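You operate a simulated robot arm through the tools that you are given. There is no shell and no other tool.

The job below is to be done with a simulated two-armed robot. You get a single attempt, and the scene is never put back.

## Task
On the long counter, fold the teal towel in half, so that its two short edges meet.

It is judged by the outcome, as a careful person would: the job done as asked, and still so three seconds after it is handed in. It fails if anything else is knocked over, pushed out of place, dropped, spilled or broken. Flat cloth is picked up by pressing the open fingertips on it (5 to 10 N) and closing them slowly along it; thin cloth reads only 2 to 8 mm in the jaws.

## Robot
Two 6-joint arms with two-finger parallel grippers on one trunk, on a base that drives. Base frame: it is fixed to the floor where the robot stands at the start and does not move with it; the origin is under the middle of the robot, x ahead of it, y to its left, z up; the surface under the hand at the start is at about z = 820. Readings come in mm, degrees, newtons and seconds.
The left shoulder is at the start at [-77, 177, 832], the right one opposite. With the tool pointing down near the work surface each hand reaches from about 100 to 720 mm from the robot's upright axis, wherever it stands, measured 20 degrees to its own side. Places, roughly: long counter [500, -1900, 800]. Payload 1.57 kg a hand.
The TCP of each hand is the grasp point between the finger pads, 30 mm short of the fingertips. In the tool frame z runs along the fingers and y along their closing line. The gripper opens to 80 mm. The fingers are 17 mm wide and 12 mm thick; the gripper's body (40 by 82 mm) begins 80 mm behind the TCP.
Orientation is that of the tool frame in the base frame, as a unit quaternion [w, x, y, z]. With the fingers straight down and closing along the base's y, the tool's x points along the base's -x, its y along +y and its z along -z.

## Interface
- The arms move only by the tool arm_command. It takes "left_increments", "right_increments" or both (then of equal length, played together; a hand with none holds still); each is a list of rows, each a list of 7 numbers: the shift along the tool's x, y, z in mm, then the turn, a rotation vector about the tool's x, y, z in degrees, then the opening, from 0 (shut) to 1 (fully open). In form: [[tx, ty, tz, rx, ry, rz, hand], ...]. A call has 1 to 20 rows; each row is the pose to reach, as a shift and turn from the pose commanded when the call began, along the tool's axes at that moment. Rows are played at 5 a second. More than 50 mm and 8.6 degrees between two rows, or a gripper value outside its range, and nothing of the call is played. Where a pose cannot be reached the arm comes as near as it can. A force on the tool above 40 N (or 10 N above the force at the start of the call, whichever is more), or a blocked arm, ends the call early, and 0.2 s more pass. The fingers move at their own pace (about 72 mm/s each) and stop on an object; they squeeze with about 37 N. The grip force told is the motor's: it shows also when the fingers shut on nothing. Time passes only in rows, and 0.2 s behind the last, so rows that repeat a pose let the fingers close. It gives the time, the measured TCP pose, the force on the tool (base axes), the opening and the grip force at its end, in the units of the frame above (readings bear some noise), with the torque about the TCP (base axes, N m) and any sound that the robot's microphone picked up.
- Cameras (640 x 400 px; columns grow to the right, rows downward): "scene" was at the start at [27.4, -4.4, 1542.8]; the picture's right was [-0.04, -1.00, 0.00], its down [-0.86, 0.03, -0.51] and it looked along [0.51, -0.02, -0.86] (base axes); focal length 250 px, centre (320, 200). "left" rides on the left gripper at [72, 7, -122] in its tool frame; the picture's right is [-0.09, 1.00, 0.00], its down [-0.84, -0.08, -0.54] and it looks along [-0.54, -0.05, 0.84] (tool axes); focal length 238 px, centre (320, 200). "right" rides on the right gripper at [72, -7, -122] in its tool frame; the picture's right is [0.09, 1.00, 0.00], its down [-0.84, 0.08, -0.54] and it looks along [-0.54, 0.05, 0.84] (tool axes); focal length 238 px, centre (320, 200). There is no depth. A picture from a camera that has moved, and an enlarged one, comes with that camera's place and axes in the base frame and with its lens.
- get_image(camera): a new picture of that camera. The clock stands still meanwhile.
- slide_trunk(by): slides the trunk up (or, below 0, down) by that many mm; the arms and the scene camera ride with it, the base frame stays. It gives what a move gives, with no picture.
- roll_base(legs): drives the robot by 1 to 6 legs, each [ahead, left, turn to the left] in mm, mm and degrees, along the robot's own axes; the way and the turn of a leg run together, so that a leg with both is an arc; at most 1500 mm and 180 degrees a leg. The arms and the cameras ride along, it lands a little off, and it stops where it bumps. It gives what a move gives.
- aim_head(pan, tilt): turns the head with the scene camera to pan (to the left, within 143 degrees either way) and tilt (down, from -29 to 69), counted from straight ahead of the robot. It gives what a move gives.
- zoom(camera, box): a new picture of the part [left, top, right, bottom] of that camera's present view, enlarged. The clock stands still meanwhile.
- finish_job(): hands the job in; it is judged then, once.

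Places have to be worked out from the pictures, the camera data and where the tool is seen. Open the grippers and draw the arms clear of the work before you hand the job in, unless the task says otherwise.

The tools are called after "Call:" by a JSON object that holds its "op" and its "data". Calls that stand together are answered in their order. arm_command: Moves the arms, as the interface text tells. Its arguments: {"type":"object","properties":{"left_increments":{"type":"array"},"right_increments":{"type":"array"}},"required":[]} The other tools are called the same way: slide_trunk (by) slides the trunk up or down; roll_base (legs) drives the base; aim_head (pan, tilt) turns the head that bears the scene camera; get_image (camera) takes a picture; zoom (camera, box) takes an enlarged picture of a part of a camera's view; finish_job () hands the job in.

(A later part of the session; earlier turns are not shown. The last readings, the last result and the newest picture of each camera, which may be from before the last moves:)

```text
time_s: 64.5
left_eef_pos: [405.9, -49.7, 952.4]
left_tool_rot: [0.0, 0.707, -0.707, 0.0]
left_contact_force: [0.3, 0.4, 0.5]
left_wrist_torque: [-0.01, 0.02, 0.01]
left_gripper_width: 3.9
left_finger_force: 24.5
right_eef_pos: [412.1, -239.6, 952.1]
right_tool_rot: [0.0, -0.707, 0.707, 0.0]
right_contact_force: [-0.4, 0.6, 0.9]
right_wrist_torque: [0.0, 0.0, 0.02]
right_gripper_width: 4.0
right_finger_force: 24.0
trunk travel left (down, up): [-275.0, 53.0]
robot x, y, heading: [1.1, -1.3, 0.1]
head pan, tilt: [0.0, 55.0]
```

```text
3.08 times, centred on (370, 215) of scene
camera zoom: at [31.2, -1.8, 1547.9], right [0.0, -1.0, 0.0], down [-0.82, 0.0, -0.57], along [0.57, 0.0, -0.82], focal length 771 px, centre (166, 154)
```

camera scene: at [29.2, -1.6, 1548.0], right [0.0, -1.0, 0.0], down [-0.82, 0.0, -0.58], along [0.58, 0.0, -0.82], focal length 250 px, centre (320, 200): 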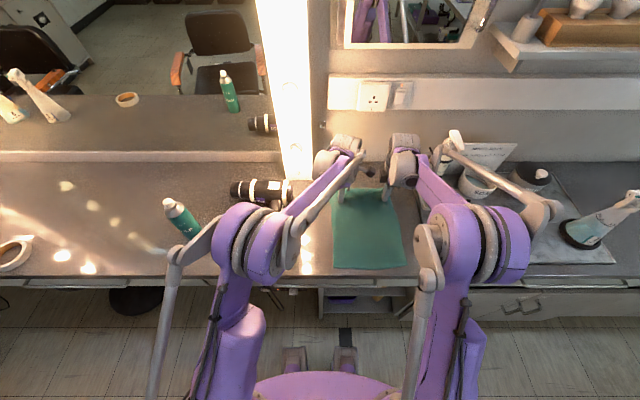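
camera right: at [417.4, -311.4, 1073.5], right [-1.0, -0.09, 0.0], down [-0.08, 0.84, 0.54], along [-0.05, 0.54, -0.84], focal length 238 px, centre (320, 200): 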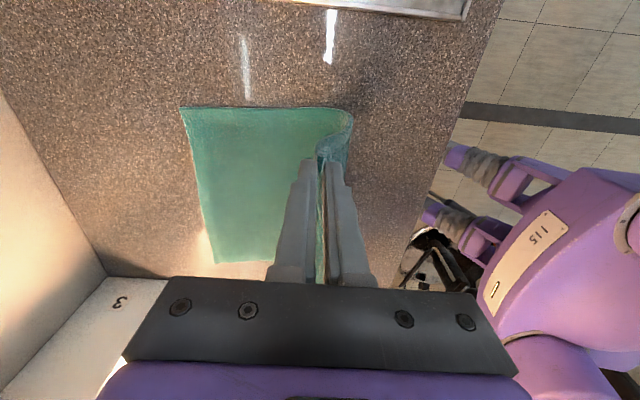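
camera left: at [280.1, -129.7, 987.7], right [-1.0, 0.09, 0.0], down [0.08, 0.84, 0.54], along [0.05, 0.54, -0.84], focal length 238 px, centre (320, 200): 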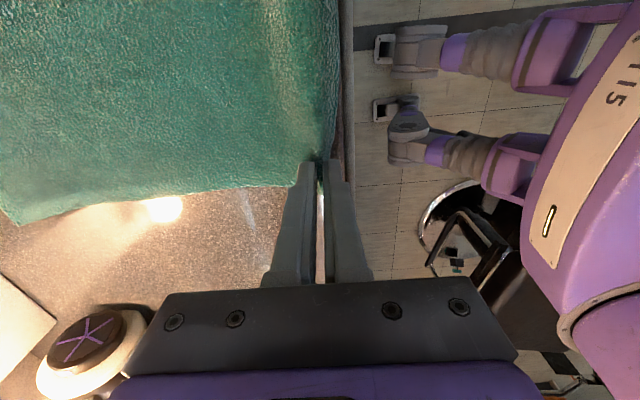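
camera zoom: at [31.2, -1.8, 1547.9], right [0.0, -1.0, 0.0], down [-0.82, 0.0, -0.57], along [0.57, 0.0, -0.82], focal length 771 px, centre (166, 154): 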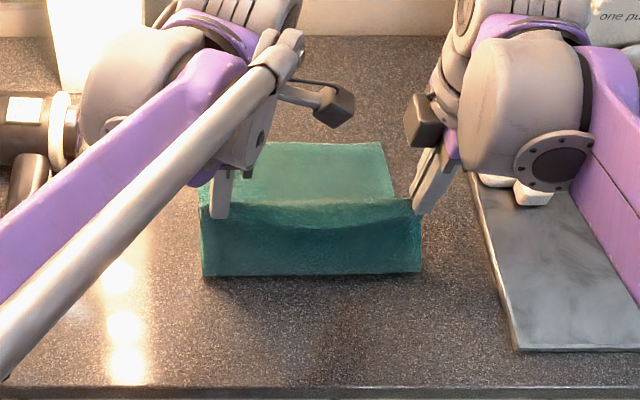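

The cloth hangs with slack bowing toward me and the far edge unmoved at x≈552. I continue over and down to grip x≈521/527, keeping the tips ~10 mm above the lower layer.

Call:
{"op": "arm_command", "data": {"left_increments": [[-1.1, -15, 1, 0, 0, 0, 0], [-2.2, -30, 4, 0, 0, 0, 0], [-3.3, -45, 8, 0, 0, 0, 0], [-4.3, -58, 14, 0, 0, 0, 0], [-5.2, -70, 21, 0, 0, 0, 0], [-6.0, -81, 30, 0, 0, 0, 0], [-6.7, -91, 40, 0, 0, 0, 0], [-7.4, -99, 51, 0, 0, 0, 0], [-7.9, -106, 63, 0, 0, 0, 0], [-8.2, -111, 74, 0, 0, 0, 0], [-8.4, -114, 82, 0, 0, 0, 0], [-8.5, -115, 87, 0, 0, 0, 0], [-8.5, -115, 87, 0, 0, 0, 0]], "right_increments": [[-1.1, -15, 1, 0, 0, 0, 0], [-2.2, -30, 4, 0, 0, 0, 0], [-3.3, -45, 8, 0, 0, 0, 0], [-4.3, -58, 14, 0, 0, 0, 0], [-5.2, -70, 21, 0, 0, 0, 0], [-6.0, -81, 30, 0, 0, 0, 0], [-6.7, -91, 40, 0, 0, 0, 0], [-7.4, -99, 51, 0, 0, 0, 0], [-7.9, -106, 63, 0, 0, 0, 0], [-8.2, -111, 74, 0, 0, 0, 0], [-8.4, -114, 82, 0, 0, 0, 0], [-8.5, -115, 87, 0, 0, 0, 0], [-8.5, -115, 87, 0, 0, 0, 0]]}}

Call:
{"op": "get_image", "data": {"camera": "right"}}

Call:
{"op": "get_image", "data": {"camera": "left"}}

Call:
{"op": "zoom", "data": {"camera": "scene", "box": [290, 150, 450, 280]}}

```text
time_s: 67.3
left_eef_pos: [522.1, -40.4, 867.7]
left_tool_rot: [0.0, 0.707, -0.707, 0.0]
left_contact_force: [0.6, -0.3, 0.6]
left_wrist_torque: [0.01, -0.02, -0.02]
left_gripper_width: 3.9
left_finger_force: 24.7
right_eef_pos: [525.7, -230.3, 865.3]
right_tool_rot: [0.0, -0.707, 0.707, 0.0]
right_contact_force: [-0.6, 0.0, 0.4]
right_wrist_torque: [-0.03, 0.0, -0.02]
right_gripper_width: 3.8
right_finger_force: 24.1
trunk travel left (down, up): [-275.0, 53.0]
robot x, y, heading: [-1.3, 0.6, -0.1]
head pan, tilt: [0.0, 55.0]
```

```text
taken
camera right: at [532.6, -302.5, 987.3], right [-1.0, -0.09, 0.0], down [-0.08, 0.84, 0.54], along [-0.05, 0.54, -0.84], focal length 238 px, centre (320, 200)
```

right: 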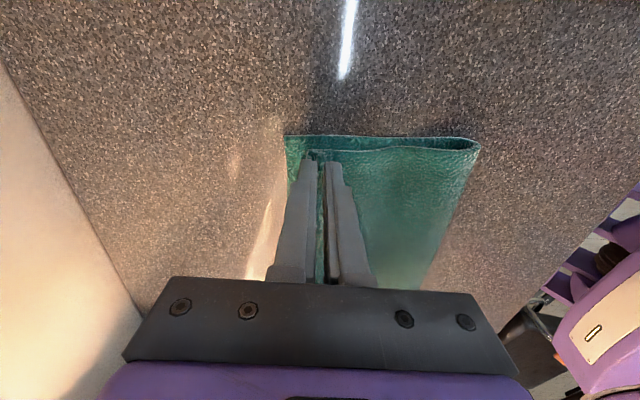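

```text
taken
camera left: at [515.0, -112.2, 988.5], right [-1.0, 0.09, 0.0], down [0.08, 0.84, 0.54], along [0.05, 0.54, -0.84], focal length 238 px, centre (320, 200)
```

left: 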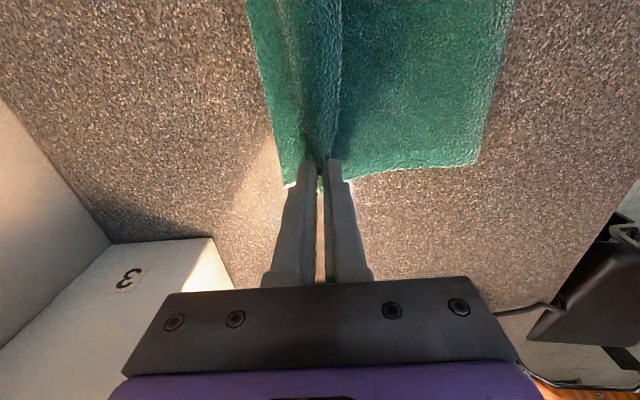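

```text
3.08 times, centred on (370, 215) of scene
camera zoom: at [31.8, -1.9, 1547.9], right [0.0, -1.0, 0.0], down [-0.82, 0.0, -0.57], along [0.57, 0.0, -0.82], focal length 771 px, centre (166, 154)
```

zoom: 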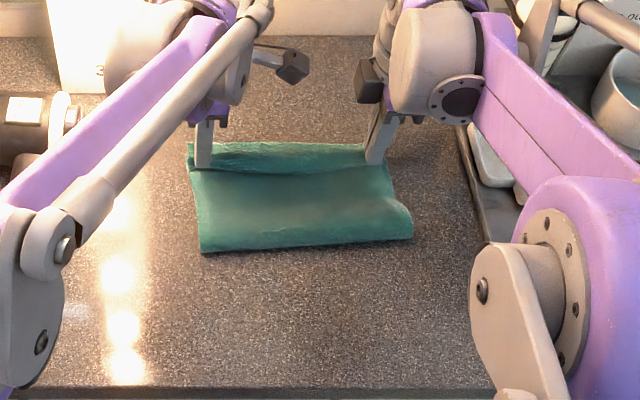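

The lay went down similarly. I zoom in on both grips to see how the cloth passes into the jaws.

Call:
{"op": "zoom", "data": {"camera": "right", "box": [270, 110, 490, 250]}}

Call:
{"op": "zoom", "data": {"camera": "left", "box": [230, 60, 450, 200]}}

Call:
{"op": "zoom", "data": {"camera": "scene", "box": [320, 180, 400, 235]}}

```text
2.86 times, centred on (380, 180) of right
camera zoom: at [532.6, -302.5, 987.3], right [-1.0, -0.09, 0.0], down [-0.08, 0.84, 0.54], along [-0.05, 0.54, -0.84], focal length 681 px, centre (149, 257)
```

zoom: 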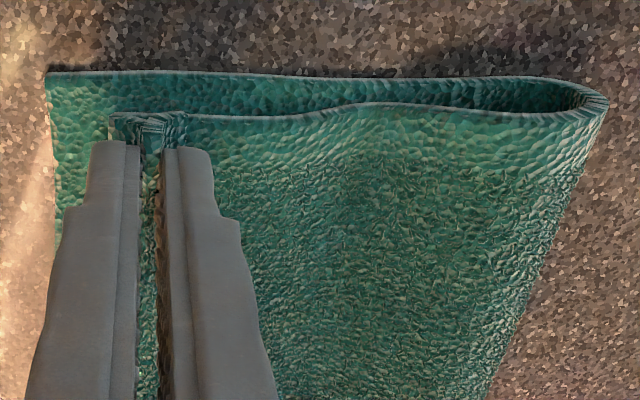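

```text
2.86 times, centred on (340, 130) of left
camera zoom: at [515.0, -112.2, 988.5], right [-1.0, 0.09, 0.0], down [0.08, 0.84, 0.54], along [0.05, 0.54, -0.84], focal length 681 px, centre (263, 400)
```

zoom: 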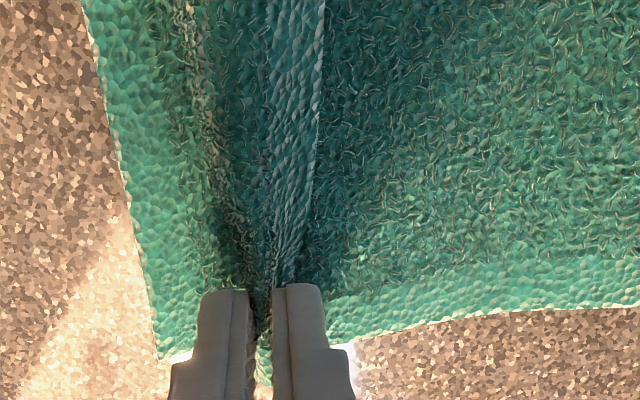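

```text
7.27 times, centred on (360, 208) of scene
camera zoom: at [31.8, -1.9, 1547.9], right [0.0, -1.0, 0.0], down [-0.82, 0.0, -0.57], along [0.57, 0.0, -0.82], focal length 1821 px, centre (29, 146)
```

zoom: 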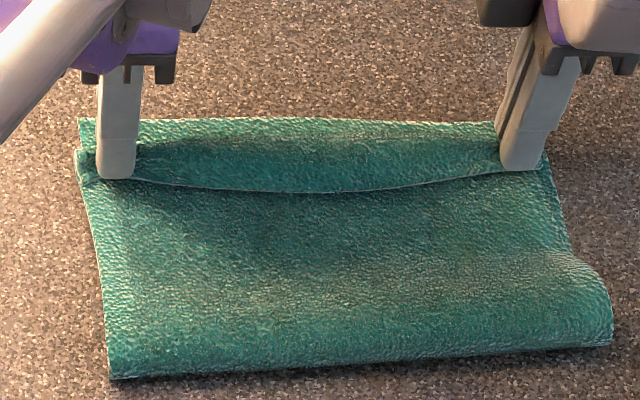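

The near edge is still turned back toward me between the grips, because the jaws hold the strip upright. I ease the grips 10 mm further out to take up slack, then open wide in the air and rise so the springy strip can straighten.

Call:
{"op": "arm_command", "data": {"left_increments": [[0, -4, 0, 0, 0, 0, 0], [0, -8, 0, 0, 0, 0, 0], [0, -10, 0, 0, 0, 0, 0], [0, -10, 0, 0, 0, 0, 0], [0, -10, -2, 0, 0, 0, 0.5], [0, -12, -6, 0, 0, 0, 0.6], [0, -16, -14, 0, 0, 0, 0.6], [0, -20, -26, 0, 0, 0, 0.6], [0, -20, -40, 0, 0, 0, 0.6], [0, -20, -50, 0, 0, 0, 0.6], [0, -20, -50, 0, 0, 0, 0.6]], "right_increments": [[0, -4, 0, 0, 0, 0, 0], [0, -8, 0, 0, 0, 0, 0], [0, -10, 0, 0, 0, 0, 0], [0, -10, 0, 0, 0, 0, 0], [0, -10, -2, 0, 0, 0, 0.5], [0, -12, -6, 0, 0, 0, 0.6], [0, -16, -14, 0, 0, 0, 0.6], [0, -20, -26, 0, 0, 0, 0.6], [0, -20, -40, 0, 0, 0, 0.6], [0, -20, -50, 0, 0, 0, 0.6], [0, -20, -50, 0, 0, 0, 0.6]]}}

Call:
{"op": "get_image", "data": {"camera": "right"}}

Call:
{"op": "get_image", "data": {"camera": "left"}}

Call:
{"op": "zoom", "data": {"camera": "scene", "box": [320, 180, 400, 235]}}

```text
time_s: 69.7
left_eef_pos: [541.8, -40.4, 915.1]
left_tool_rot: [0.0, -0.707, 0.707, 0.001]
left_contact_force: [0.3, -0.2, 0.2]
left_wrist_torque: [0.03, -0.02, -0.03]
left_gripper_width: 48.0
left_finger_force: 0.0
right_eef_pos: [546.4, -231.1, 915.5]
right_tool_rot: [0.0, 0.707, -0.707, 0.001]
right_contact_force: [0.8, 0.7, 0.2]
right_wrist_torque: [0.03, -0.01, 0.02]
right_gripper_width: 48.1
right_finger_force: 0.1
trunk travel left (down, up): [-275.0, 53.0]
robot x, y, heading: [-1.1, -2.0, 0.2]
head pan, tilt: [0.0, 55.0]
```

```text
taken
camera right: at [552.4, -303.9, 1036.3], right [-1.0, -0.09, 0.0], down [-0.08, 0.84, 0.54], along [-0.05, 0.54, -0.84], focal length 238 px, centre (320, 200)
```

right: 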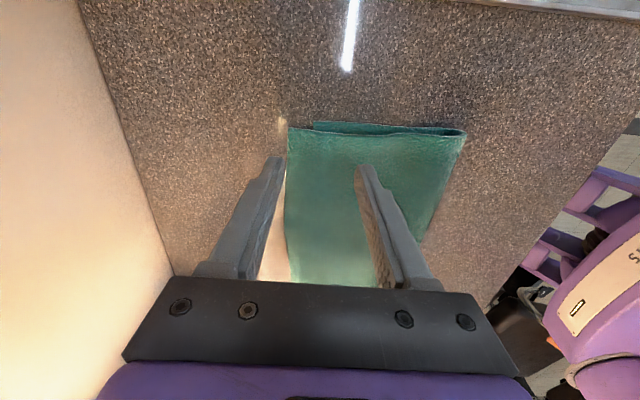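

```text
taken
camera left: at [535.7, -112.6, 1036.8], right [-1.0, 0.09, 0.0], down [0.08, 0.84, 0.54], along [0.05, 0.54, -0.84], focal length 238 px, centre (320, 200)
```

left: 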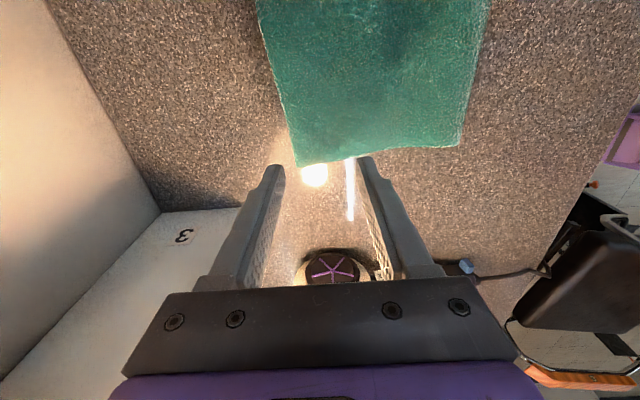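

```text
7.27 times, centred on (360, 208) of scene
camera zoom: at [32.1, -1.9, 1547.9], right [0.0, -1.0, 0.0], down [-0.82, 0.0, -0.57], along [0.57, 0.0, -0.82], focal length 1821 px, centre (29, 146)
```

zoom: 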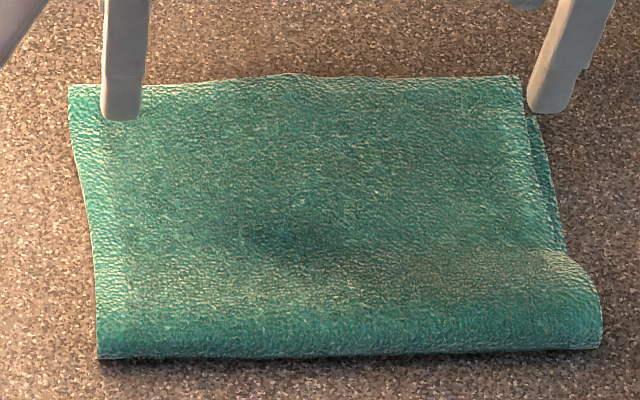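

The strip sprang flat and the towel is neatly folded; the top edge overshoots the far edge by ~13 mm left and ~19 mm right. I'll press lightly on the top layer near the fold and draw it back toward me by those amounts; first I position closed fingertips above it.

Call:
{"op": "arm_command", "data": {"left_increments": [[8, 15, -5, 0, 0, 0, 0.3], [18, 33, -5, 0, 0, 0, 0], [30, 55, 0, 0, 0, 0, 0], [40, 72, 10, 0, 0, 0, 0], [40, 72, 25, 0, 0, 0, 0], [40, 72, 38, 0, 0, 0, 0], [40, 72, 47, 0, 0, 0, 0], [40, 72, 47, 0, 0, 0, 0]], "right_increments": [[-4, 15, -5, 0, 0, 0, 0.3], [-9, 33, -5, 0, 0, 0, 0], [-15, 55, 0, 0, 0, 0, 0], [-21, 76, 10, 0, 0, 0, 0], [-21, 76, 25, 0, 0, 0, 0], [-21, 76, 38, 0, 0, 0, 0], [-21, 76, 47, 0, 0, 0, 0], [-21, 76, 47, 0, 0, 0, 0]]}}

Call:
{"op": "get_image", "data": {"camera": "right"}}

Call:
{"op": "get_image", "data": {"camera": "left"}}

Call:
{"op": "zoom", "data": {"camera": "scene", "box": [310, 170, 420, 245]}}

```text
time_s: 71.5
left_eef_pos: [469.8, -80.1, 867.2]
left_tool_rot: [0.001, 0.707, -0.707, 0.001]
left_contact_force: [0.9, -0.3, 0.3]
left_wrist_torque: [-0.02, 0.03, -0.01]
left_gripper_width: 0.1
left_finger_force: 20.6
right_eef_pos: [469.4, -209.8, 870.2]
right_tool_rot: [0.0, -0.707, 0.707, 0.0]
right_contact_force: [0.0, 0.2, -0.3]
right_wrist_torque: [-0.02, 0.0, 0.0]
right_gripper_width: 0.0
right_finger_force: 21.1
trunk travel left (down, up): [-275.0, 53.0]
robot x, y, heading: [0.5, -0.6, 0.0]
head pan, tilt: [0.0, 55.0]
```

```text
taken
camera right: at [476.2, -282.0, 990.5], right [-1.0, -0.09, 0.0], down [-0.08, 0.84, 0.54], along [-0.05, 0.54, -0.84], focal length 238 px, centre (320, 200)
```

right: 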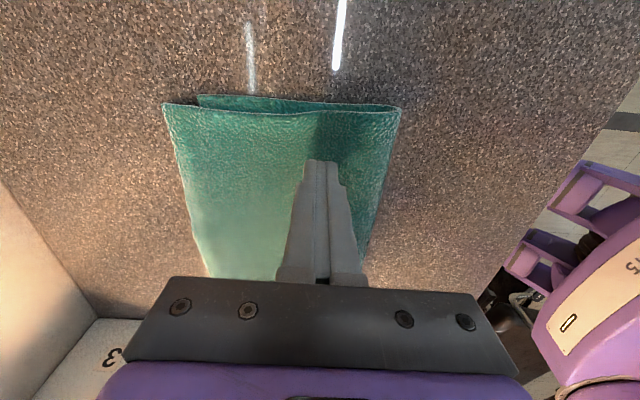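

```text
taken
camera left: at [463.6, -152.0, 989.9], right [-1.0, 0.09, 0.0], down [0.08, 0.84, 0.54], along [0.05, 0.54, -0.84], focal length 238 px, centre (320, 200)
```

left: 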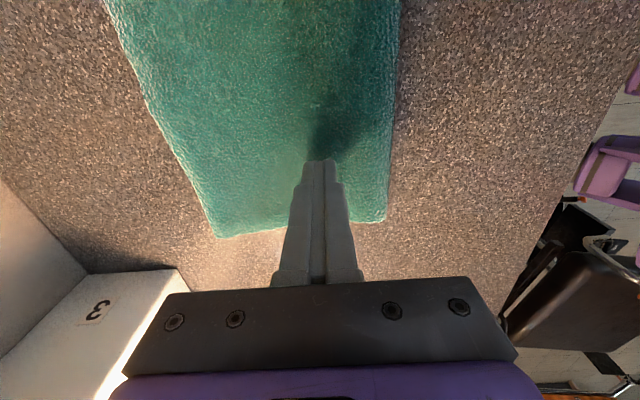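

```text
5.33 times, centred on (365, 208) of scene
camera zoom: at [31.8, -1.8, 1547.9], right [0.0, -1.0, 0.0], down [-0.82, 0.0, -0.57], along [0.57, 0.0, -0.82], focal length 1336 px, centre (80, 160)
```

zoom: 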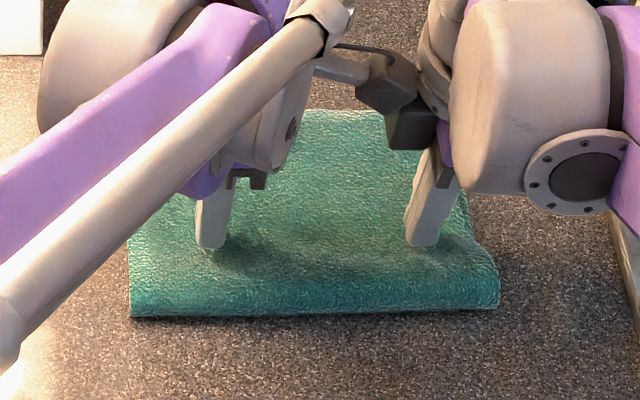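

Both tips hover over the top layer; the overshoot reads ~20 mm on each side and the fold sits at x≈420, consistent with a 300 mm towel. I lower onto the layer in small steps.

Call:
{"op": "arm_command", "data": {"left_increments": [[0, 0, 3, 0, 0, 0, 0], [0, 0, 5, 0, 0, 0, 0], [0, 0, 7, 0, 0, 0, 0], [0, 0, 8, 0, 0, 0, 0], [0, 0, 8, 0, 0, 0, 0]], "right_increments": [[0, 0, 4, 0, 0, 0, 0], [0, 0, 7, 0, 0, 0, 0], [0, 0, 9, 0, 0, 0, 0], [0, 0, 11, 0, 0, 0, 0], [0, 0, 11, 0, 0, 0, 0]]}}

```text
time_s: 72.7
left_eef_pos: [469.0, -80.9, 860.4]
left_tool_rot: [-0.001, 0.707, -0.707, 0.0]
left_contact_force: [0.6, -0.2, 0.6]
left_wrist_torque: [0.0, -0.01, -0.03]
left_gripper_width: 0.0
left_finger_force: 21.6
right_eef_pos: [470.7, -209.4, 858.2]
right_tool_rot: [0.0, -0.707, 0.707, 0.0]
right_contact_force: [-0.3, -0.2, 0.9]
right_wrist_torque: [-0.01, 0.02, 0.01]
right_gripper_width: 0.2
right_finger_force: 21.7
trunk travel left (down, up): [-275.0, 53.0]
robot x, y, heading: [0.6, -1.5, -0.2]
head pan, tilt: [0.0, 55.0]
```

Only the soft upper layer is giving so far (<1 N). I go further down, 1 mm at a time.

Call:
{"op": "arm_command", "data": {"left_increments": [[0, 0, 1.5, 0, 0, 0, 0], [0, 0, 2.5, 0, 0, 0, 0], [0, 0, 3.5, 0, 0, 0, 0], [0, 0, 3.5, 0, 0, 0, 0]], "right_increments": [[0, 0, 1, 0, 0, 0, 0], [0, 0, 1.5, 0, 0, 0, 0], [0, 0, 2, 0, 0, 0, 0], [0, 0, 2, 0, 0, 0, 0]]}}

```text
time_s: 73.7
left_eef_pos: [469.5, -80.4, 857.1]
left_tool_rot: [0.0, 0.707, -0.707, 0.0]
left_contact_force: [-2.8, 2.7, 2.1]
left_wrist_torque: [-0.47, -0.51, -0.32]
left_gripper_width: 0.0
left_finger_force: 21.2
right_eef_pos: [469.8, -209.9, 857.0]
right_tool_rot: [0.0, 0.708, -0.706, 0.0]
right_contact_force: [3.3, -2.7, 2.7]
right_wrist_torque: [0.37, 0.52, -0.11]
right_gripper_width: 0.3
right_finger_force: 21.3
trunk travel left (down, up): [-275.0, 53.0]
robot x, y, heading: [2.2, -1.9, 0.0]
head pan, tilt: [0.0, 55.0]
```

The matching, opposite sideways forces show the left hand's camera is touching the right hand. I raise both 6 mm, spread them apart by ~15 mm each, and come down again.

Call:
{"op": "arm_command", "data": {"left_increments": [[-2, 0, -3, 0, 0, 0, 0], [-6, 0, -6, 0, 0, 0, 0], [-12, 0, -6, 0, 0, 0, 0], [-16, 0, -6, 0, 0, 0, 0], [-16, 0, -3, 0, 0, 0, 0], [-16, 0, -1, 0, 0, 0, 0], [-16, 0, 0, 0, 0, 0, 0], [-16, 0, 0, 0, 0, 0, 0]], "right_increments": [[2, 0, -3, 0, 0, 0, 0], [6, 0, -6, 0, 0, 0, 0], [11, 0, -6, 0, 0, 0, 0], [14, 0, -6, 0, 0, 0, 0], [14, 0, -3, 0, 0, 0, 0], [14, 0, -1, 0, 0, 0, 0], [14, 0, 0, 0, 0, 0, 0], [14, 0, 0, 0, 0, 0, 0]]}}

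```text
time_s: 75.5
left_eef_pos: [470.3, -64.7, 857.5]
left_tool_rot: [0.0, -0.707, 0.708, 0.0]
left_contact_force: [-0.1, -0.2, 1.6]
left_wrist_torque: [0.02, -0.01, 0.01]
left_gripper_width: 0.0
left_finger_force: 21.6
right_eef_pos: [470.0, -223.5, 856.5]
right_tool_rot: [0.0, -0.707, 0.707, 0.0]
right_contact_force: [0.5, -0.1, 3.1]
right_wrist_torque: [-0.02, 0.01, 0.01]
right_gripper_width: 0.0
right_finger_force: 20.9
trunk travel left (down, up): [-275.0, 53.0]
robot x, y, heading: [3.6, -1.1, 0.1]
head pan, tilt: [0.0, 55.0]
```

The hands are free of each other and touch the cloth lightly (1.6 / 3.1 N). I press slightly more and draw the top layer 20 mm toward me, slowly.

Call:
{"op": "arm_command", "data": {"left_increments": [[0, 0, 0.6, 0, 0, 0, 0], [0, 0, 1.2, 0, 0, 0, 0], [0, 2, 1.2, 0, 0, 0, 0], [0, 4, 1.2, 0, 0, 0, 0], [0, 6, 1.2, 0, 0, 0, 0], [0, 8, 1.2, 0, 0, 0, 0], [0, 10, 1.2, 0, 0, 0, 0], [0, 12, 1.2, 0, 0, 0, 0], [0, 14, 1.2, 0, 0, 0, 0], [0, 16, 1.2, 0, 0, 0, 0], [0, 18, 1.2, 0, 0, 0, 0], [0, 20, 1.2, 0, 0, 0, 0], [0, 20, 1.2, 0, 0, 0, 0]], "right_increments": [[0, 0, 0.4, 0, 0, 0, 0], [0, 0, 0.7, 0, 0, 0, 0], [0, 2, 0.7, 0, 0, 0, 0], [0, 4, 0.7, 0, 0, 0, 0], [0, 6, 0.7, 0, 0, 0, 0], [0, 8, 0.7, 0, 0, 0, 0], [0, 10, 0.7, 0, 0, 0, 0], [0, 12, 0.7, 0, 0, 0, 0], [0, 14, 0.7, 0, 0, 0, 0], [0, 16, 0.7, 0, 0, 0, 0], [0, 18, 0.7, 0, 0, 0, 0], [0, 20, 0.7, 0, 0, 0, 0], [0, 20, 0.7, 0, 0, 0, 0]]}}

Call:
{"op": "get_image", "data": {"camera": "right"}}

Call:
{"op": "get_image", "data": {"camera": "left"}}

Call:
{"op": "zoom", "data": {"camera": "scene", "box": [310, 170, 420, 245]}}

```text
time_s: 78.3
left_eef_pos: [447.6, -64.3, 855.2]
left_tool_rot: [0.0, -0.707, 0.707, 0.0]
left_contact_force: [1.1, -0.1, 6.0]
left_wrist_torque: [-0.02, -0.04, 0.01]
left_gripper_width: 0.2
left_finger_force: 21.1
right_eef_pos: [450.1, -222.6, 855.9]
right_tool_rot: [0.0, -0.707, 0.707, 0.0]
right_contact_force: [0.5, -1.6, 5.8]
right_wrist_torque: [-0.02, -0.05, 0.0]
right_gripper_width: 0.0
right_finger_force: 22.0
trunk travel left (down, up): [-275.0, 53.0]
robot x, y, heading: [-0.7, 0.6, 0.1]
head pan, tilt: [0.0, 55.0]
```

```text
taken
camera right: at [456.5, -295.2, 976.8], right [-1.0, -0.09, 0.0], down [-0.08, 0.84, 0.54], along [-0.05, 0.54, -0.84], focal length 238 px, centre (320, 200)
```

right: 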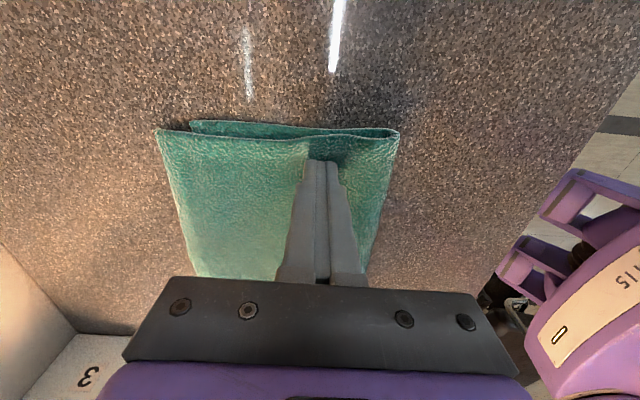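

```text
taken
camera left: at [442.6, -136.0, 977.4], right [-1.0, 0.09, 0.0], down [0.08, 0.84, 0.54], along [0.05, 0.54, -0.84], focal length 238 px, centre (320, 200)
```

left: 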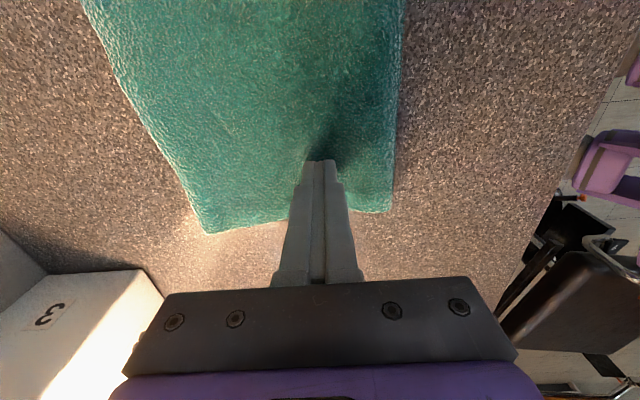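

```text
5.33 times, centred on (365, 208) of scene
camera zoom: at [31.4, -1.7, 1547.9], right [0.0, -1.0, 0.0], down [-0.82, 0.0, -0.57], along [0.57, 0.0, -0.82], focal length 1336 px, centre (80, 160)
```

zoom: 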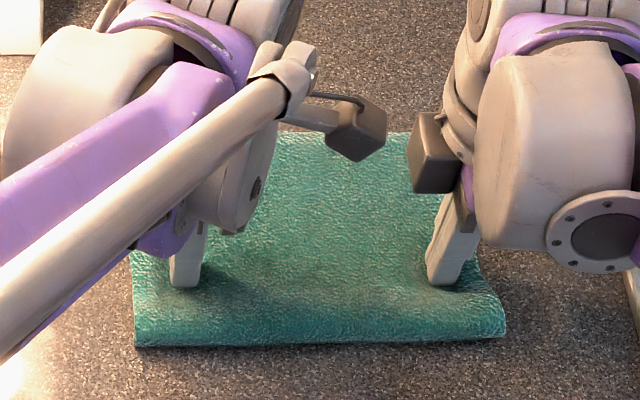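

Measuring again, both layers moved together by 20 mm (bottom far edge now x≈536, top edge ≈556), so the overhang is unchanged. Instead I'll pinch only the overhanging top edge; I lift, turn both grippers back 90° so they close along y, and move above that edge.

Call:
{"op": "arm_command", "data": {"left_increments": [[0, 0, -25, 0, 0, 0, 0], [0, 0, -55, 0, 0, 0, 0], [-2, -8, -65, 0, 0, 7.5, 0], [-4, -16, -65, 0, 0, 15, 0.1], [-6, -24, -65, 0, 0, 22.5, 0.2], [-8, -32, -65, 0, 0, 30, 0.3], [-10, -40, -65, 0, 0, 37.5, 0.3], [-12, -48, -65, 0, 0, 45, 0.3], [-14, -56, -65, 0, 0, 52.5, 0.3], [-16, -64, -65, 0, 0, 60, 0.3], [-18, -72, -65, 0, 0, 67.5, 0.3], [-20, -80, -65, 0, 0, 75, 0.3], [-21, -86, -65, 0, 0, 82.5, 0.3], [-22, -92, -65, 0, 0, 90, 0.3], [-22, -92, -65, 0, 0, 90, 0.3]], "right_increments": [[0, 0, -25, 0, 0, 0, 0], [0, 0, -55, 0, 0, 0, 0], [-1, -8, -65, 0, 0, 7.5, 0], [-2, -16, -65, 0, 0, 15, 0.1], [-3, -24, -65, 0, 0, 22.5, 0.2], [-4, -32, -65, 0, 0, 30, 0.3], [-4, -40, -65, 0, 0, 37.5, 0.3], [-5, -48, -65, 0, 0, 45, 0.3], [-6, -56, -65, 0, 0, 52.5, 0.3], [-6, -64, -65, 0, 0, 60, 0.3], [-7, -72, -65, 0, 0, 67.5, 0.3], [-7, -80, -65, 0, 0, 75, 0.3], [-8, -86, -65, 0, 0, 82.5, 0.3], [-8, -90, -65, 0, 0, 90, 0.3], [-8, -90, -65, 0, 0, 90, 0.3]]}}

Call:
{"op": "get_image", "data": {"camera": "right"}}

Call:
{"op": "get_image", "data": {"camera": "left"}}

Call:
{"op": "get_image", "data": {"camera": "scene"}}

```text
time_s: 81.5
left_eef_pos: [541.7, -42.8, 920.0]
left_tool_rot: [0.0, 0.001, 1.0, 0.0]
left_contact_force: [0.3, 0.2, -0.1]
left_wrist_torque: [0.01, 0.0, -0.04]
left_gripper_width: 23.8
left_finger_force: 0.0
right_eef_pos: [539.2, -218.2, 919.9]
right_tool_rot: [0.0, 0.001, 1.0, -0.001]
right_contact_force: [0.4, 0.5, 0.8]
right_wrist_torque: [-0.01, 0.02, 0.0]
right_gripper_width: 24.0
right_finger_force: 0.1
trunk travel left (down, up): [-275.0, 53.0]
robot x, y, heading: [0.6, 0.2, 0.2]
head pan, tilt: [0.0, 55.0]
```

```text
taken
camera right: at [467.9, -223.7, 1041.3], right [-0.09, 1.0, 0.0], down [0.84, 0.08, 0.54], along [0.54, 0.05, -0.84], focal length 238 px, centre (320, 200)
```

right: 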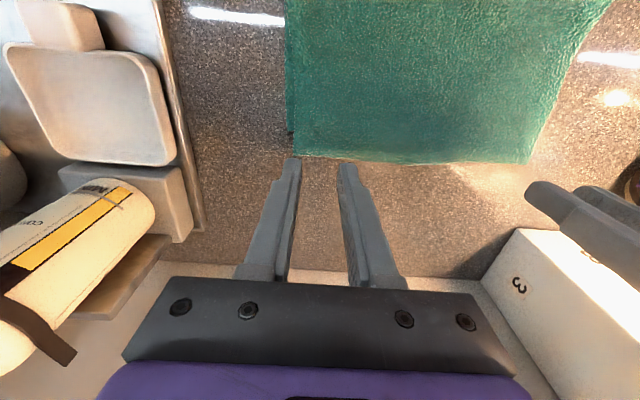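

```text
taken
camera left: at [470.0, -34.7, 1042.2], right [0.09, 1.0, 0.0], down [0.84, -0.08, 0.54], along [0.54, -0.05, -0.84], focal length 238 px, centre (320, 200)
```

left: 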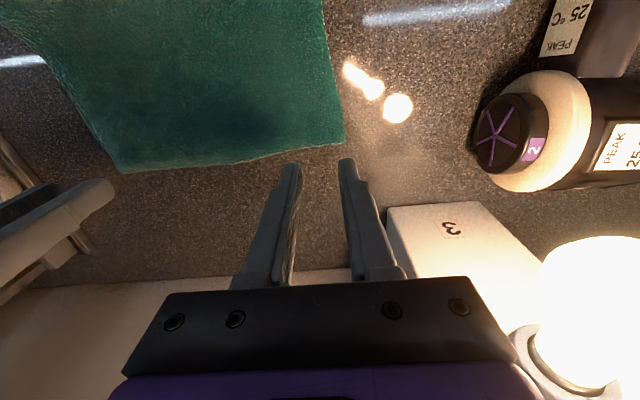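

```text
taken
camera scene: at [31.7, -1.9, 1547.9], right [0.0, -1.0, 0.0], down [-0.82, 0.0, -0.57], along [0.57, 0.0, -0.82], focal length 250 px, centre (320, 200)
```

scene: 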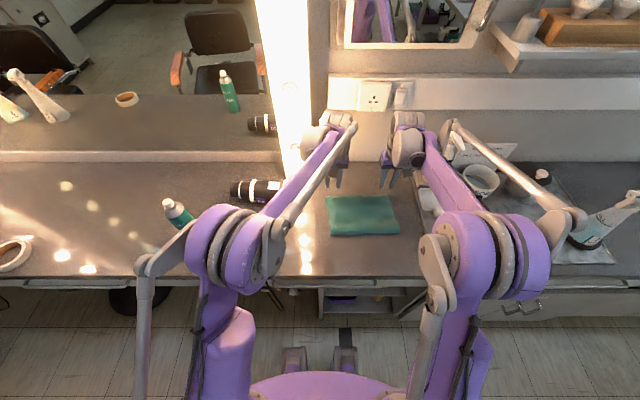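

Top edge: TL≈(547,−16), TR≈(559,−241); bottom far edge ≈537 right and ≈531 left, so the overhang is ~21 mm right and ~15 mm left. I lower both grippers over the overhanging strip near its corners with a 24 mm opening.

Call:
{"op": "arm_command", "data": {"left_increments": [[0, -1, 15, 0, 0, 0, 0.3], [0, -1, 30, 0, 0, 0, 0.3], [0, -1, 45, 0, 0, 0, 0.3], [0, -1, 55, 0, 0, 0, 0.3], [0, -1, 60, 0, 0, 0, 0.3], [0, -1, 60, 0, 0, 0, 0.3]], "right_increments": [[-10, 5, 15, 0, 0, 0, 0.3], [-10, 5, 30, 0, 0, 0, 0.3], [-10, 5, 45, 0, 0, 0, 0.3], [-10, 5, 55, 0, 0, 0, 0.3], [-10, 5, 60, 0, 0, 0, 0.3], [-10, 5, 60, 0, 0, 0, 0.3]]}}

Call:
{"op": "zoom", "data": {"camera": "right", "box": [220, 70, 420, 200]}}

Call:
{"op": "zoom", "data": {"camera": "left", "box": [220, 70, 420, 200]}}

```text
time_s: 82.9
left_eef_pos: [540.5, -42.3, 860.3]
left_tool_rot: [0.001, 0.0, 1.0, 0.0]
left_contact_force: [0.3, 0.3, 0.2]
left_wrist_torque: [-0.03, 0.01, -0.01]
left_gripper_width: 24.1
left_finger_force: 0.1
right_eef_pos: [549.5, -210.8, 859.3]
right_tool_rot: [0.0, 0.0, 1.0, 0.0]
right_contact_force: [-0.1, 0.0, 0.0]
right_wrist_torque: [0.0, 0.0, -0.01]
right_gripper_width: 23.9
right_finger_force: 0.0
trunk travel left (down, up): [-275.0, 53.0]
robot x, y, heading: [-3.5, 1.5, 0.0]
head pan, tilt: [0.0, 55.0]
```

```text
3.08 times, centred on (320, 135) of right
camera zoom: at [477.7, -218.8, 981.4], right [-0.09, 1.0, 0.0], down [0.84, 0.08, 0.54], along [0.54, 0.05, -0.84], focal length 733 px, centre (320, 400)
```

zoom: 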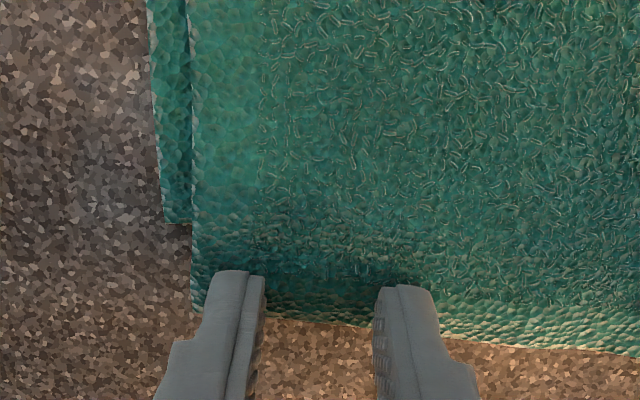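

```text
3.08 times, centred on (320, 135) of left
camera zoom: at [469.2, -35.7, 981.9], right [0.09, 1.0, 0.0], down [0.84, -0.08, 0.54], along [0.54, -0.05, -0.84], focal length 733 px, centre (320, 400)
```

zoom: 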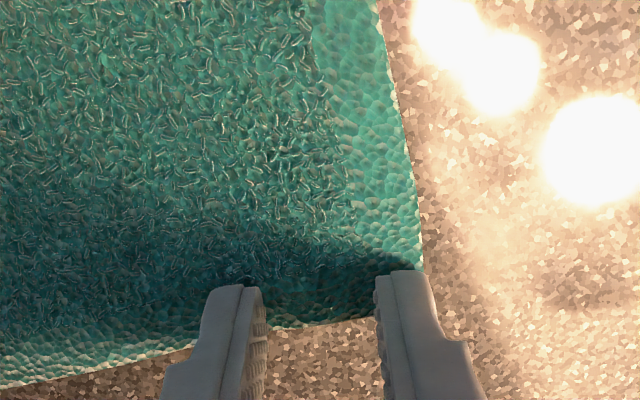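

Left fingers cover the strip right to the edge; right is 3 mm too far out, so I shift it back and lower both to contact.

Call:
{"op": "arm_command", "data": {"left_increments": [[0, 0, 2, 0, 0, 0, 0.3], [0, 0, 4, 0, 0, 0, 0.3], [0, 0, 5, 0, 0, 0, 0.3], [0, 0, 6, 0, 0, 0, 0.3], [0, 0, 6, 0, 0, 0, 0.3]], "right_increments": [[3, 0, 1, 0, 0, 0, 0.3], [3, 0, 3, 0, 0, 0, 0.3], [3, 0, 4, 0, 0, 0, 0.3], [3, 0, 5, 0, 0, 0, 0.3], [3, 0, 5, 0, 0, 0, 0.3]]}}

```text
time_s: 84.1
left_eef_pos: [540.8, -42.6, 855.4]
left_tool_rot: [0.0, 0.0, 1.0, -0.001]
left_contact_force: [-0.1, -0.4, 7.9]
left_wrist_torque: [-0.04, 0.02, 0.03]
left_gripper_width: 23.9
left_finger_force: 0.1
right_eef_pos: [547.0, -211.1, 855.6]
right_tool_rot: [0.001, 0.0, 1.0, 0.0]
right_contact_force: [0.0, 0.2, 1.0]
right_wrist_torque: [-0.01, -0.03, -0.01]
right_gripper_width: 24.2
right_finger_force: 0.0
trunk travel left (down, up): [-275.0, 53.0]
robot x, y, heading: [0.9, -1.3, -0.2]
head pan, tilt: [0.0, 55.0]
```

Left presses with 8 N; right needs ~2 mm more.

Call:
{"op": "arm_command", "data": {"right_increments": [[0, 0, 0.8, 0, 0, 0, 0.3], [0, 0, 1.5, 0, 0, 0, 0.3], [0, 0, 2, 0, 0, 0, 0.3], [0, 0, 2, 0, 0, 0, 0.3]]}}

```text
time_s: 85.1
left_eef_pos: [540.9, -42.2, 854.2]
left_tool_rot: [0.0, -0.001, 1.0, 0.001]
left_contact_force: [1.5, -0.2, 8.0]
left_wrist_torque: [-0.07, -0.03, 0.02]
left_gripper_width: 23.5
left_finger_force: 0.1
right_eef_pos: [546.9, -209.1, 853.8]
right_tool_rot: [0.001, 0.001, 1.0, 0.0]
right_contact_force: [-0.2, -1.4, 5.9]
right_wrist_torque: [-0.01, 0.03, 0.01]
right_gripper_width: 24.0
right_finger_force: 0.2
trunk travel left (down, up): [-275.0, 53.0]
robot x, y, heading: [-0.6, -2.5, 0.0]
head pan, tilt: [0.0, 55.0]
```

Both press at 6–8 N on the overhanging strip. I close slowly.

Call:
{"op": "arm_command", "data": {"left_increments": [[0, 0, 0, 0, 0, 0, 0.27], [0, 0, 0, 0, 0, 0, 0.24], [0, 0, 0, 0, 0, 0, 0.21], [0, 0, 0, 0, 0, 0, 0.18], [0, 0, 0, 0, 0, 0, 0.15], [0, 0, 0, 0, 0, 0, 0.12], [0, 0, 0, 0, 0, 0, 0.1], [0, 0, 0, 0, 0, 0, 0.08], [0, 0, 0, 0, 0, 0, 0.06], [0, 0, 0, 0, 0, 0, 0.04], [0, 0, 0, 0, 0, 0, 0.02], [0, 0, 0, 0, 0, 0, 0], [0, 0, 0, 0, 0, 0, 0], [0, 0, 0, 0, 0, 0, 0]], "right_increments": [[0, 0, 0, 0, 0, 0, 0.27], [0, 0, 0, 0, 0, 0, 0.24], [0, 0, 0, 0, 0, 0, 0.21], [0, 0, 0, 0, 0, 0, 0.18], [0, 0, 0, 0, 0, 0, 0.15], [0, 0, 0, 0, 0, 0, 0.12], [0, 0, 0, 0, 0, 0, 0.1], [0, 0, 0, 0, 0, 0, 0.08], [0, 0, 0, 0, 0, 0, 0.06], [0, 0, 0, 0, 0, 0, 0.04], [0, 0, 0, 0, 0, 0, 0.02], [0, 0, 0, 0, 0, 0, 0], [0, 0, 0, 0, 0, 0, 0], [0, 0, 0, 0, 0, 0, 0]]}}

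Call:
{"op": "zoom", "data": {"camera": "right", "box": [220, 70, 420, 200]}}

Call:
{"op": "zoom", "data": {"camera": "left", "box": [220, 70, 420, 200]}}

```text
time_s: 88.1
left_eef_pos: [540.2, -43.0, 855.1]
left_tool_rot: [0.001, 0.0, 1.0, -0.001]
left_contact_force: [-0.7, -5.6, 9.2]
left_wrist_torque: [-0.18, 0.05, 0.05]
left_gripper_width: 3.1
left_finger_force: 24.3
right_eef_pos: [546.4, -210.3, 854.1]
right_tool_rot: [0.001, 0.001, 1.0, 0.0]
right_contact_force: [-0.3, 6.4, 7.7]
right_wrist_torque: [0.17, 0.04, -0.01]
right_gripper_width: 3.6
right_finger_force: 25.0
trunk travel left (down, up): [-275.0, 53.0]
robot x, y, heading: [-3.3, 3.9, -0.1]
head pan, tilt: [0.0, 55.0]
```

```text
3.08 times, centred on (320, 135) of right
camera zoom: at [474.2, -217.1, 974.6], right [-0.09, 1.0, 0.0], down [0.84, 0.08, 0.54], along [0.54, 0.05, -0.84], focal length 733 px, centre (320, 400)
```

zoom: 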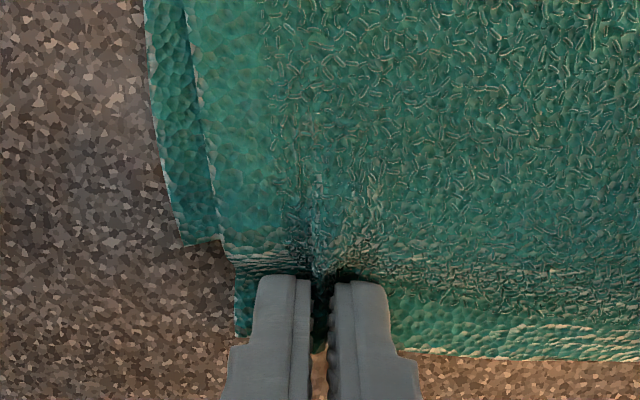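

```text
3.08 times, centred on (320, 135) of left
camera zoom: at [468.7, -35.9, 976.8], right [0.09, 1.0, 0.0], down [0.84, -0.08, 0.54], along [0.54, -0.05, -0.84], focal length 733 px, centre (320, 400)
```

zoom: 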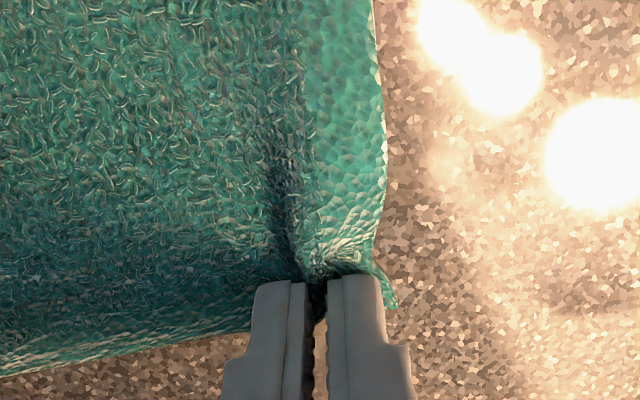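

Both have the top edge pinched (3–4 mm). I lift it 20 mm to free it from the lower layer and look.

Call:
{"op": "arm_command", "data": {"left_increments": [[0, 0, -5, 0, 0, 0, 0], [0, 0, -10, 0, 0, 0, 0], [0, 0, -15, 0, 0, 0, 0], [0, 0, -20, 0, 0, 0, 0], [0, 0, -20, 0, 0, 0, 0]], "right_increments": [[0, 0, -5, 0, 0, 0, 0], [0, 0, -10, 0, 0, 0, 0], [0, 0, -15, 0, 0, 0, 0], [0, 0, -20, 0, 0, 0, 0], [0, 0, -20, 0, 0, 0, 0]]}}

Call:
{"op": "get_image", "data": {"camera": "right"}}

Call:
{"op": "get_image", "data": {"camera": "left"}}

Call:
{"op": "zoom", "data": {"camera": "scene", "box": [310, 170, 420, 245]}}

```text
time_s: 89.3
left_eef_pos: [541.8, -42.5, 875.1]
left_tool_rot: [0.0, 0.001, 1.0, 0.0]
left_contact_force: [-0.2, -5.1, 0.0]
left_wrist_torque: [-0.17, 0.0, 0.0]
left_gripper_width: 2.7
left_finger_force: 24.5
right_eef_pos: [548.8, -211.1, 872.5]
right_tool_rot: [0.001, 0.0, 1.0, 0.0]
right_contact_force: [-0.1, 5.0, -0.1]
right_wrist_torque: [0.13, 0.01, -0.05]
right_gripper_width: 3.8
right_finger_force: 24.5
trunk travel left (down, up): [-275.0, 53.0]
robot x, y, heading: [3.9, -1.6, 0.2]
head pan, tilt: [0.0, 55.0]
```

```text
taken
camera right: at [476.8, -217.8, 993.7], right [-0.09, 1.0, 0.0], down [0.84, 0.08, 0.54], along [0.54, 0.05, -0.84], focal length 238 px, centre (320, 200)
```

right: 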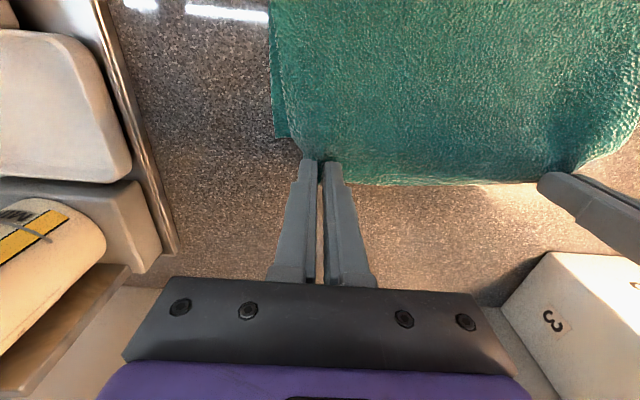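

```text
taken
camera left: at [470.2, -36.6, 996.7], right [0.09, 1.0, 0.0], down [0.84, -0.08, 0.54], along [0.54, -0.05, -0.84], focal length 238 px, centre (320, 200)
```

left: 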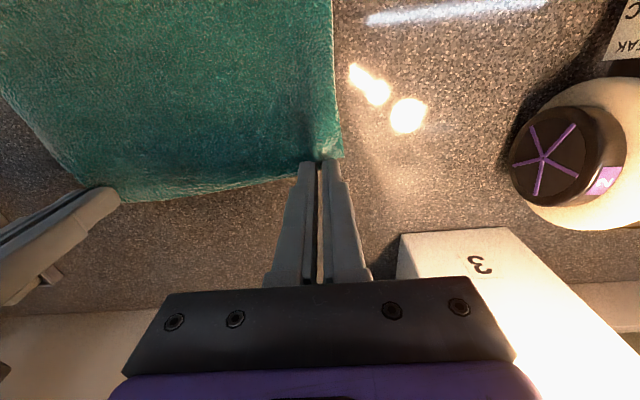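

```text
5.33 times, centred on (365, 208) of scene
camera zoom: at [32.0, -1.9, 1547.9], right [0.0, -1.0, 0.0], down [-0.82, 0.0, -0.57], along [0.57, 0.0, -0.82], focal length 1336 px, centre (80, 160)
```

zoom: 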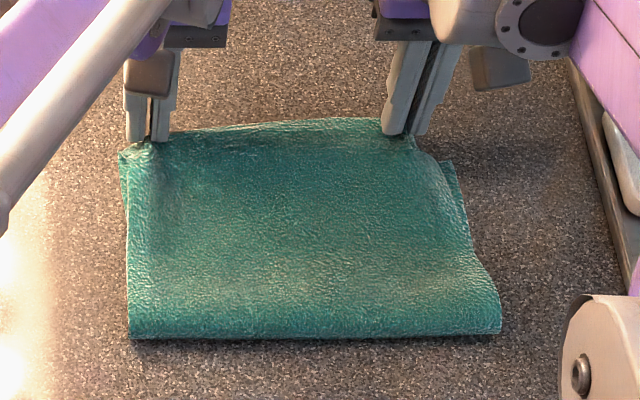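

The top edge is lifted and I can see the bottom layer's corners: BL≈(534,−27), BR≈(536,−247). So the top edge must go −12 mm (left) / −22 mm (right) in x and about −8 mm in y; I lift it higher, swing it back toward me and lay it down at those places.

Call:
{"op": "arm_command", "data": {"left_increments": [[8, -1, -12, 0, 0, 0, 0], [18, -2, -24, 0, 0, 0, 0], [28, -3, -36, 0, 0, 0, 0], [38, -4, -46, 0, 0, 0, 0], [44, -5, -52, 0, 0, 0, 0], [46, -6, -54, 0, 0, 0, 0], [46, -6, -50, 0, 0, 0, 0], [42, -7, -42, 0, 0, 0, 0], [37, -8, -33, 0, 0, 0, 0], [31, -9, -23, 0, 0, 0, 0], [25, -9, -13, 0, 0, 0, 0], [19, -9, -3, 0, 0, 0, 0], [15, -9, 6, 0, 0, 0, 0], [12, -9, 11, 0, 0, 0, 0], [12, -9, 11, 0, 0, 0, 0]], "right_increments": [[10, -1, -12, 0, 0, 0, 0], [21, -2, -24, 0, 0, 0, 0], [33, -3, -36, 0, 0, 0, 0], [45, -4, -46, 0, 0, 0, 0], [53, -5, -52, 0, 0, 0, 0], [56, -6, -54, 0, 0, 0, 0], [56, -6, -50, 0, 0, 0, 0], [52, -6, -42, 0, 0, 0, 0], [47, -6, -33, 0, 0, 0, 0], [41, -6, -23, 0, 0, 0, 0], [35, -6, -13, 0, 0, 0, 0], [29, -6, -3, 0, 0, 0, 0], [25, -6, 6, 0, 0, 0, 0], [22, -6, 11, 0, 0, 0, 0], [22, -6, 11, 0, 0, 0, 0]]}}

Call:
{"op": "get_image", "data": {"camera": "right"}}

Call:
{"op": "get_image", "data": {"camera": "left"}}

Call:
{"op": "zoom", "data": {"camera": "scene", "box": [310, 170, 420, 245]}}

```text
time_s: 92.5
left_eef_pos: [529.3, -52.4, 863.2]
left_tool_rot: [0.001, 0.001, 1.0, 0.0]
left_contact_force: [-0.9, -1.5, 0.6]
left_wrist_torque: [-0.07, 0.0, 0.01]
left_gripper_width: 2.7
left_finger_force: 23.8
right_eef_pos: [526.7, -215.2, 862.0]
right_tool_rot: [0.0, -0.001, 1.0, 0.001]
right_contact_force: [0.1, 1.7, 0.2]
right_wrist_torque: [0.04, 0.0, -0.03]
right_gripper_width: 3.8
right_finger_force: 24.6
trunk travel left (down, up): [-275.0, 53.0]
robot x, y, heading: [0.7, 2.1, -0.0]
head pan, tilt: [0.0, 55.0]
```

```text
taken
camera right: at [454.7, -222.7, 982.8], right [-0.09, 1.0, 0.0], down [0.84, 0.08, 0.54], along [0.54, 0.05, -0.84], focal length 238 px, centre (320, 200)
```

right: 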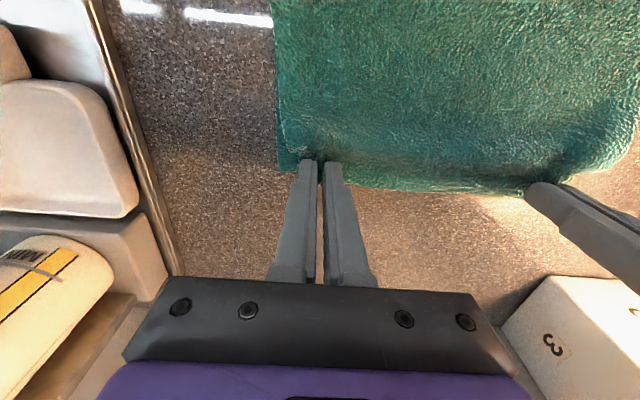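

```text
taken
camera left: at [457.0, -45.4, 985.3], right [0.09, 1.0, 0.0], down [0.84, -0.08, 0.54], along [0.54, -0.05, -0.84], focal length 238 px, centre (320, 200)
```

left: 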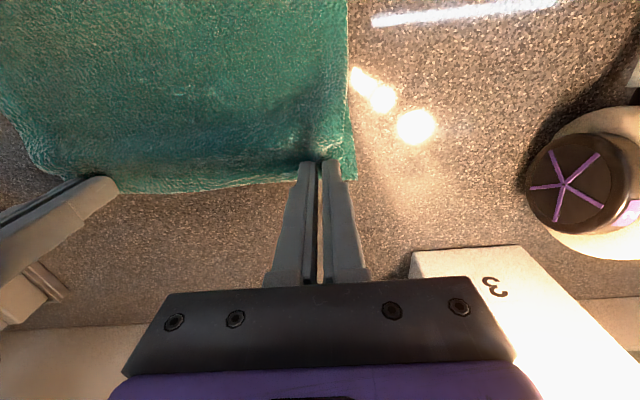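

```text
5.33 times, centred on (365, 208) of scene
camera zoom: at [31.7, -1.9, 1547.9], right [0.0, -1.0, 0.0], down [-0.82, 0.0, -0.57], along [0.57, 0.0, -0.82], focal length 1336 px, centre (80, 160)
```

zoom: 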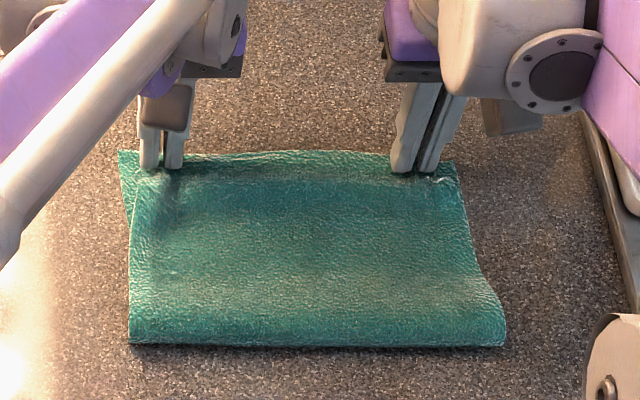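

The top edge is now close to the bottom's far edge; the bottom corners read BL≈(544,−28) and BR≈(534,−247). I zoom in to compare them before releasing.

Call:
{"op": "zoom", "data": {"camera": "right", "box": [240, 80, 440, 210]}}

Call:
{"op": "zoom", "data": {"camera": "left", "box": [220, 80, 420, 210]}}

```text
3.08 times, centred on (340, 145) of right
camera zoom: at [454.7, -222.7, 982.8], right [-0.09, 1.0, 0.0], down [0.84, 0.08, 0.54], along [0.54, 0.05, -0.84], focal length 733 px, centre (258, 369)
```

zoom: 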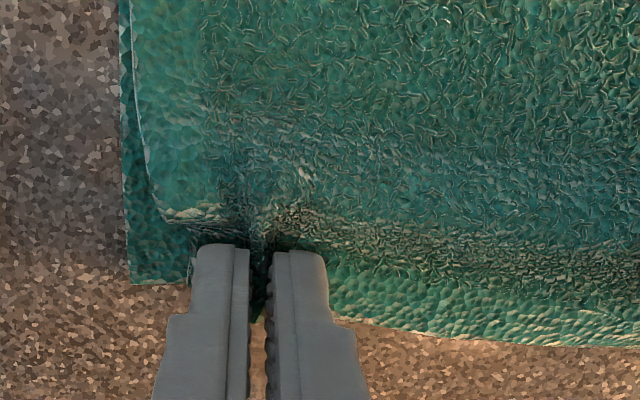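

```text
3.08 times, centred on (320, 145) of left
camera zoom: at [457.0, -45.4, 985.3], right [0.09, 1.0, 0.0], down [0.84, -0.08, 0.54], along [0.54, -0.05, -0.84], focal length 733 px, centre (320, 369)
```

zoom: 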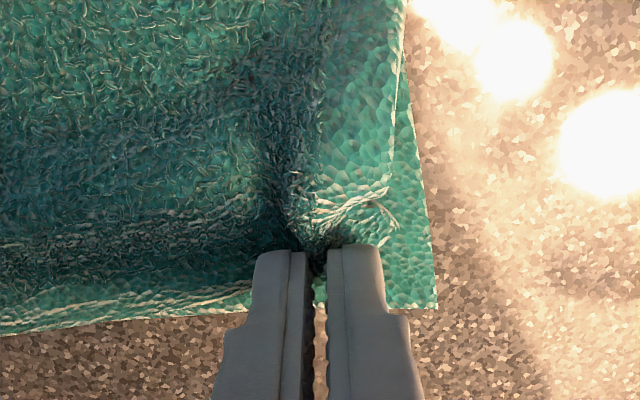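

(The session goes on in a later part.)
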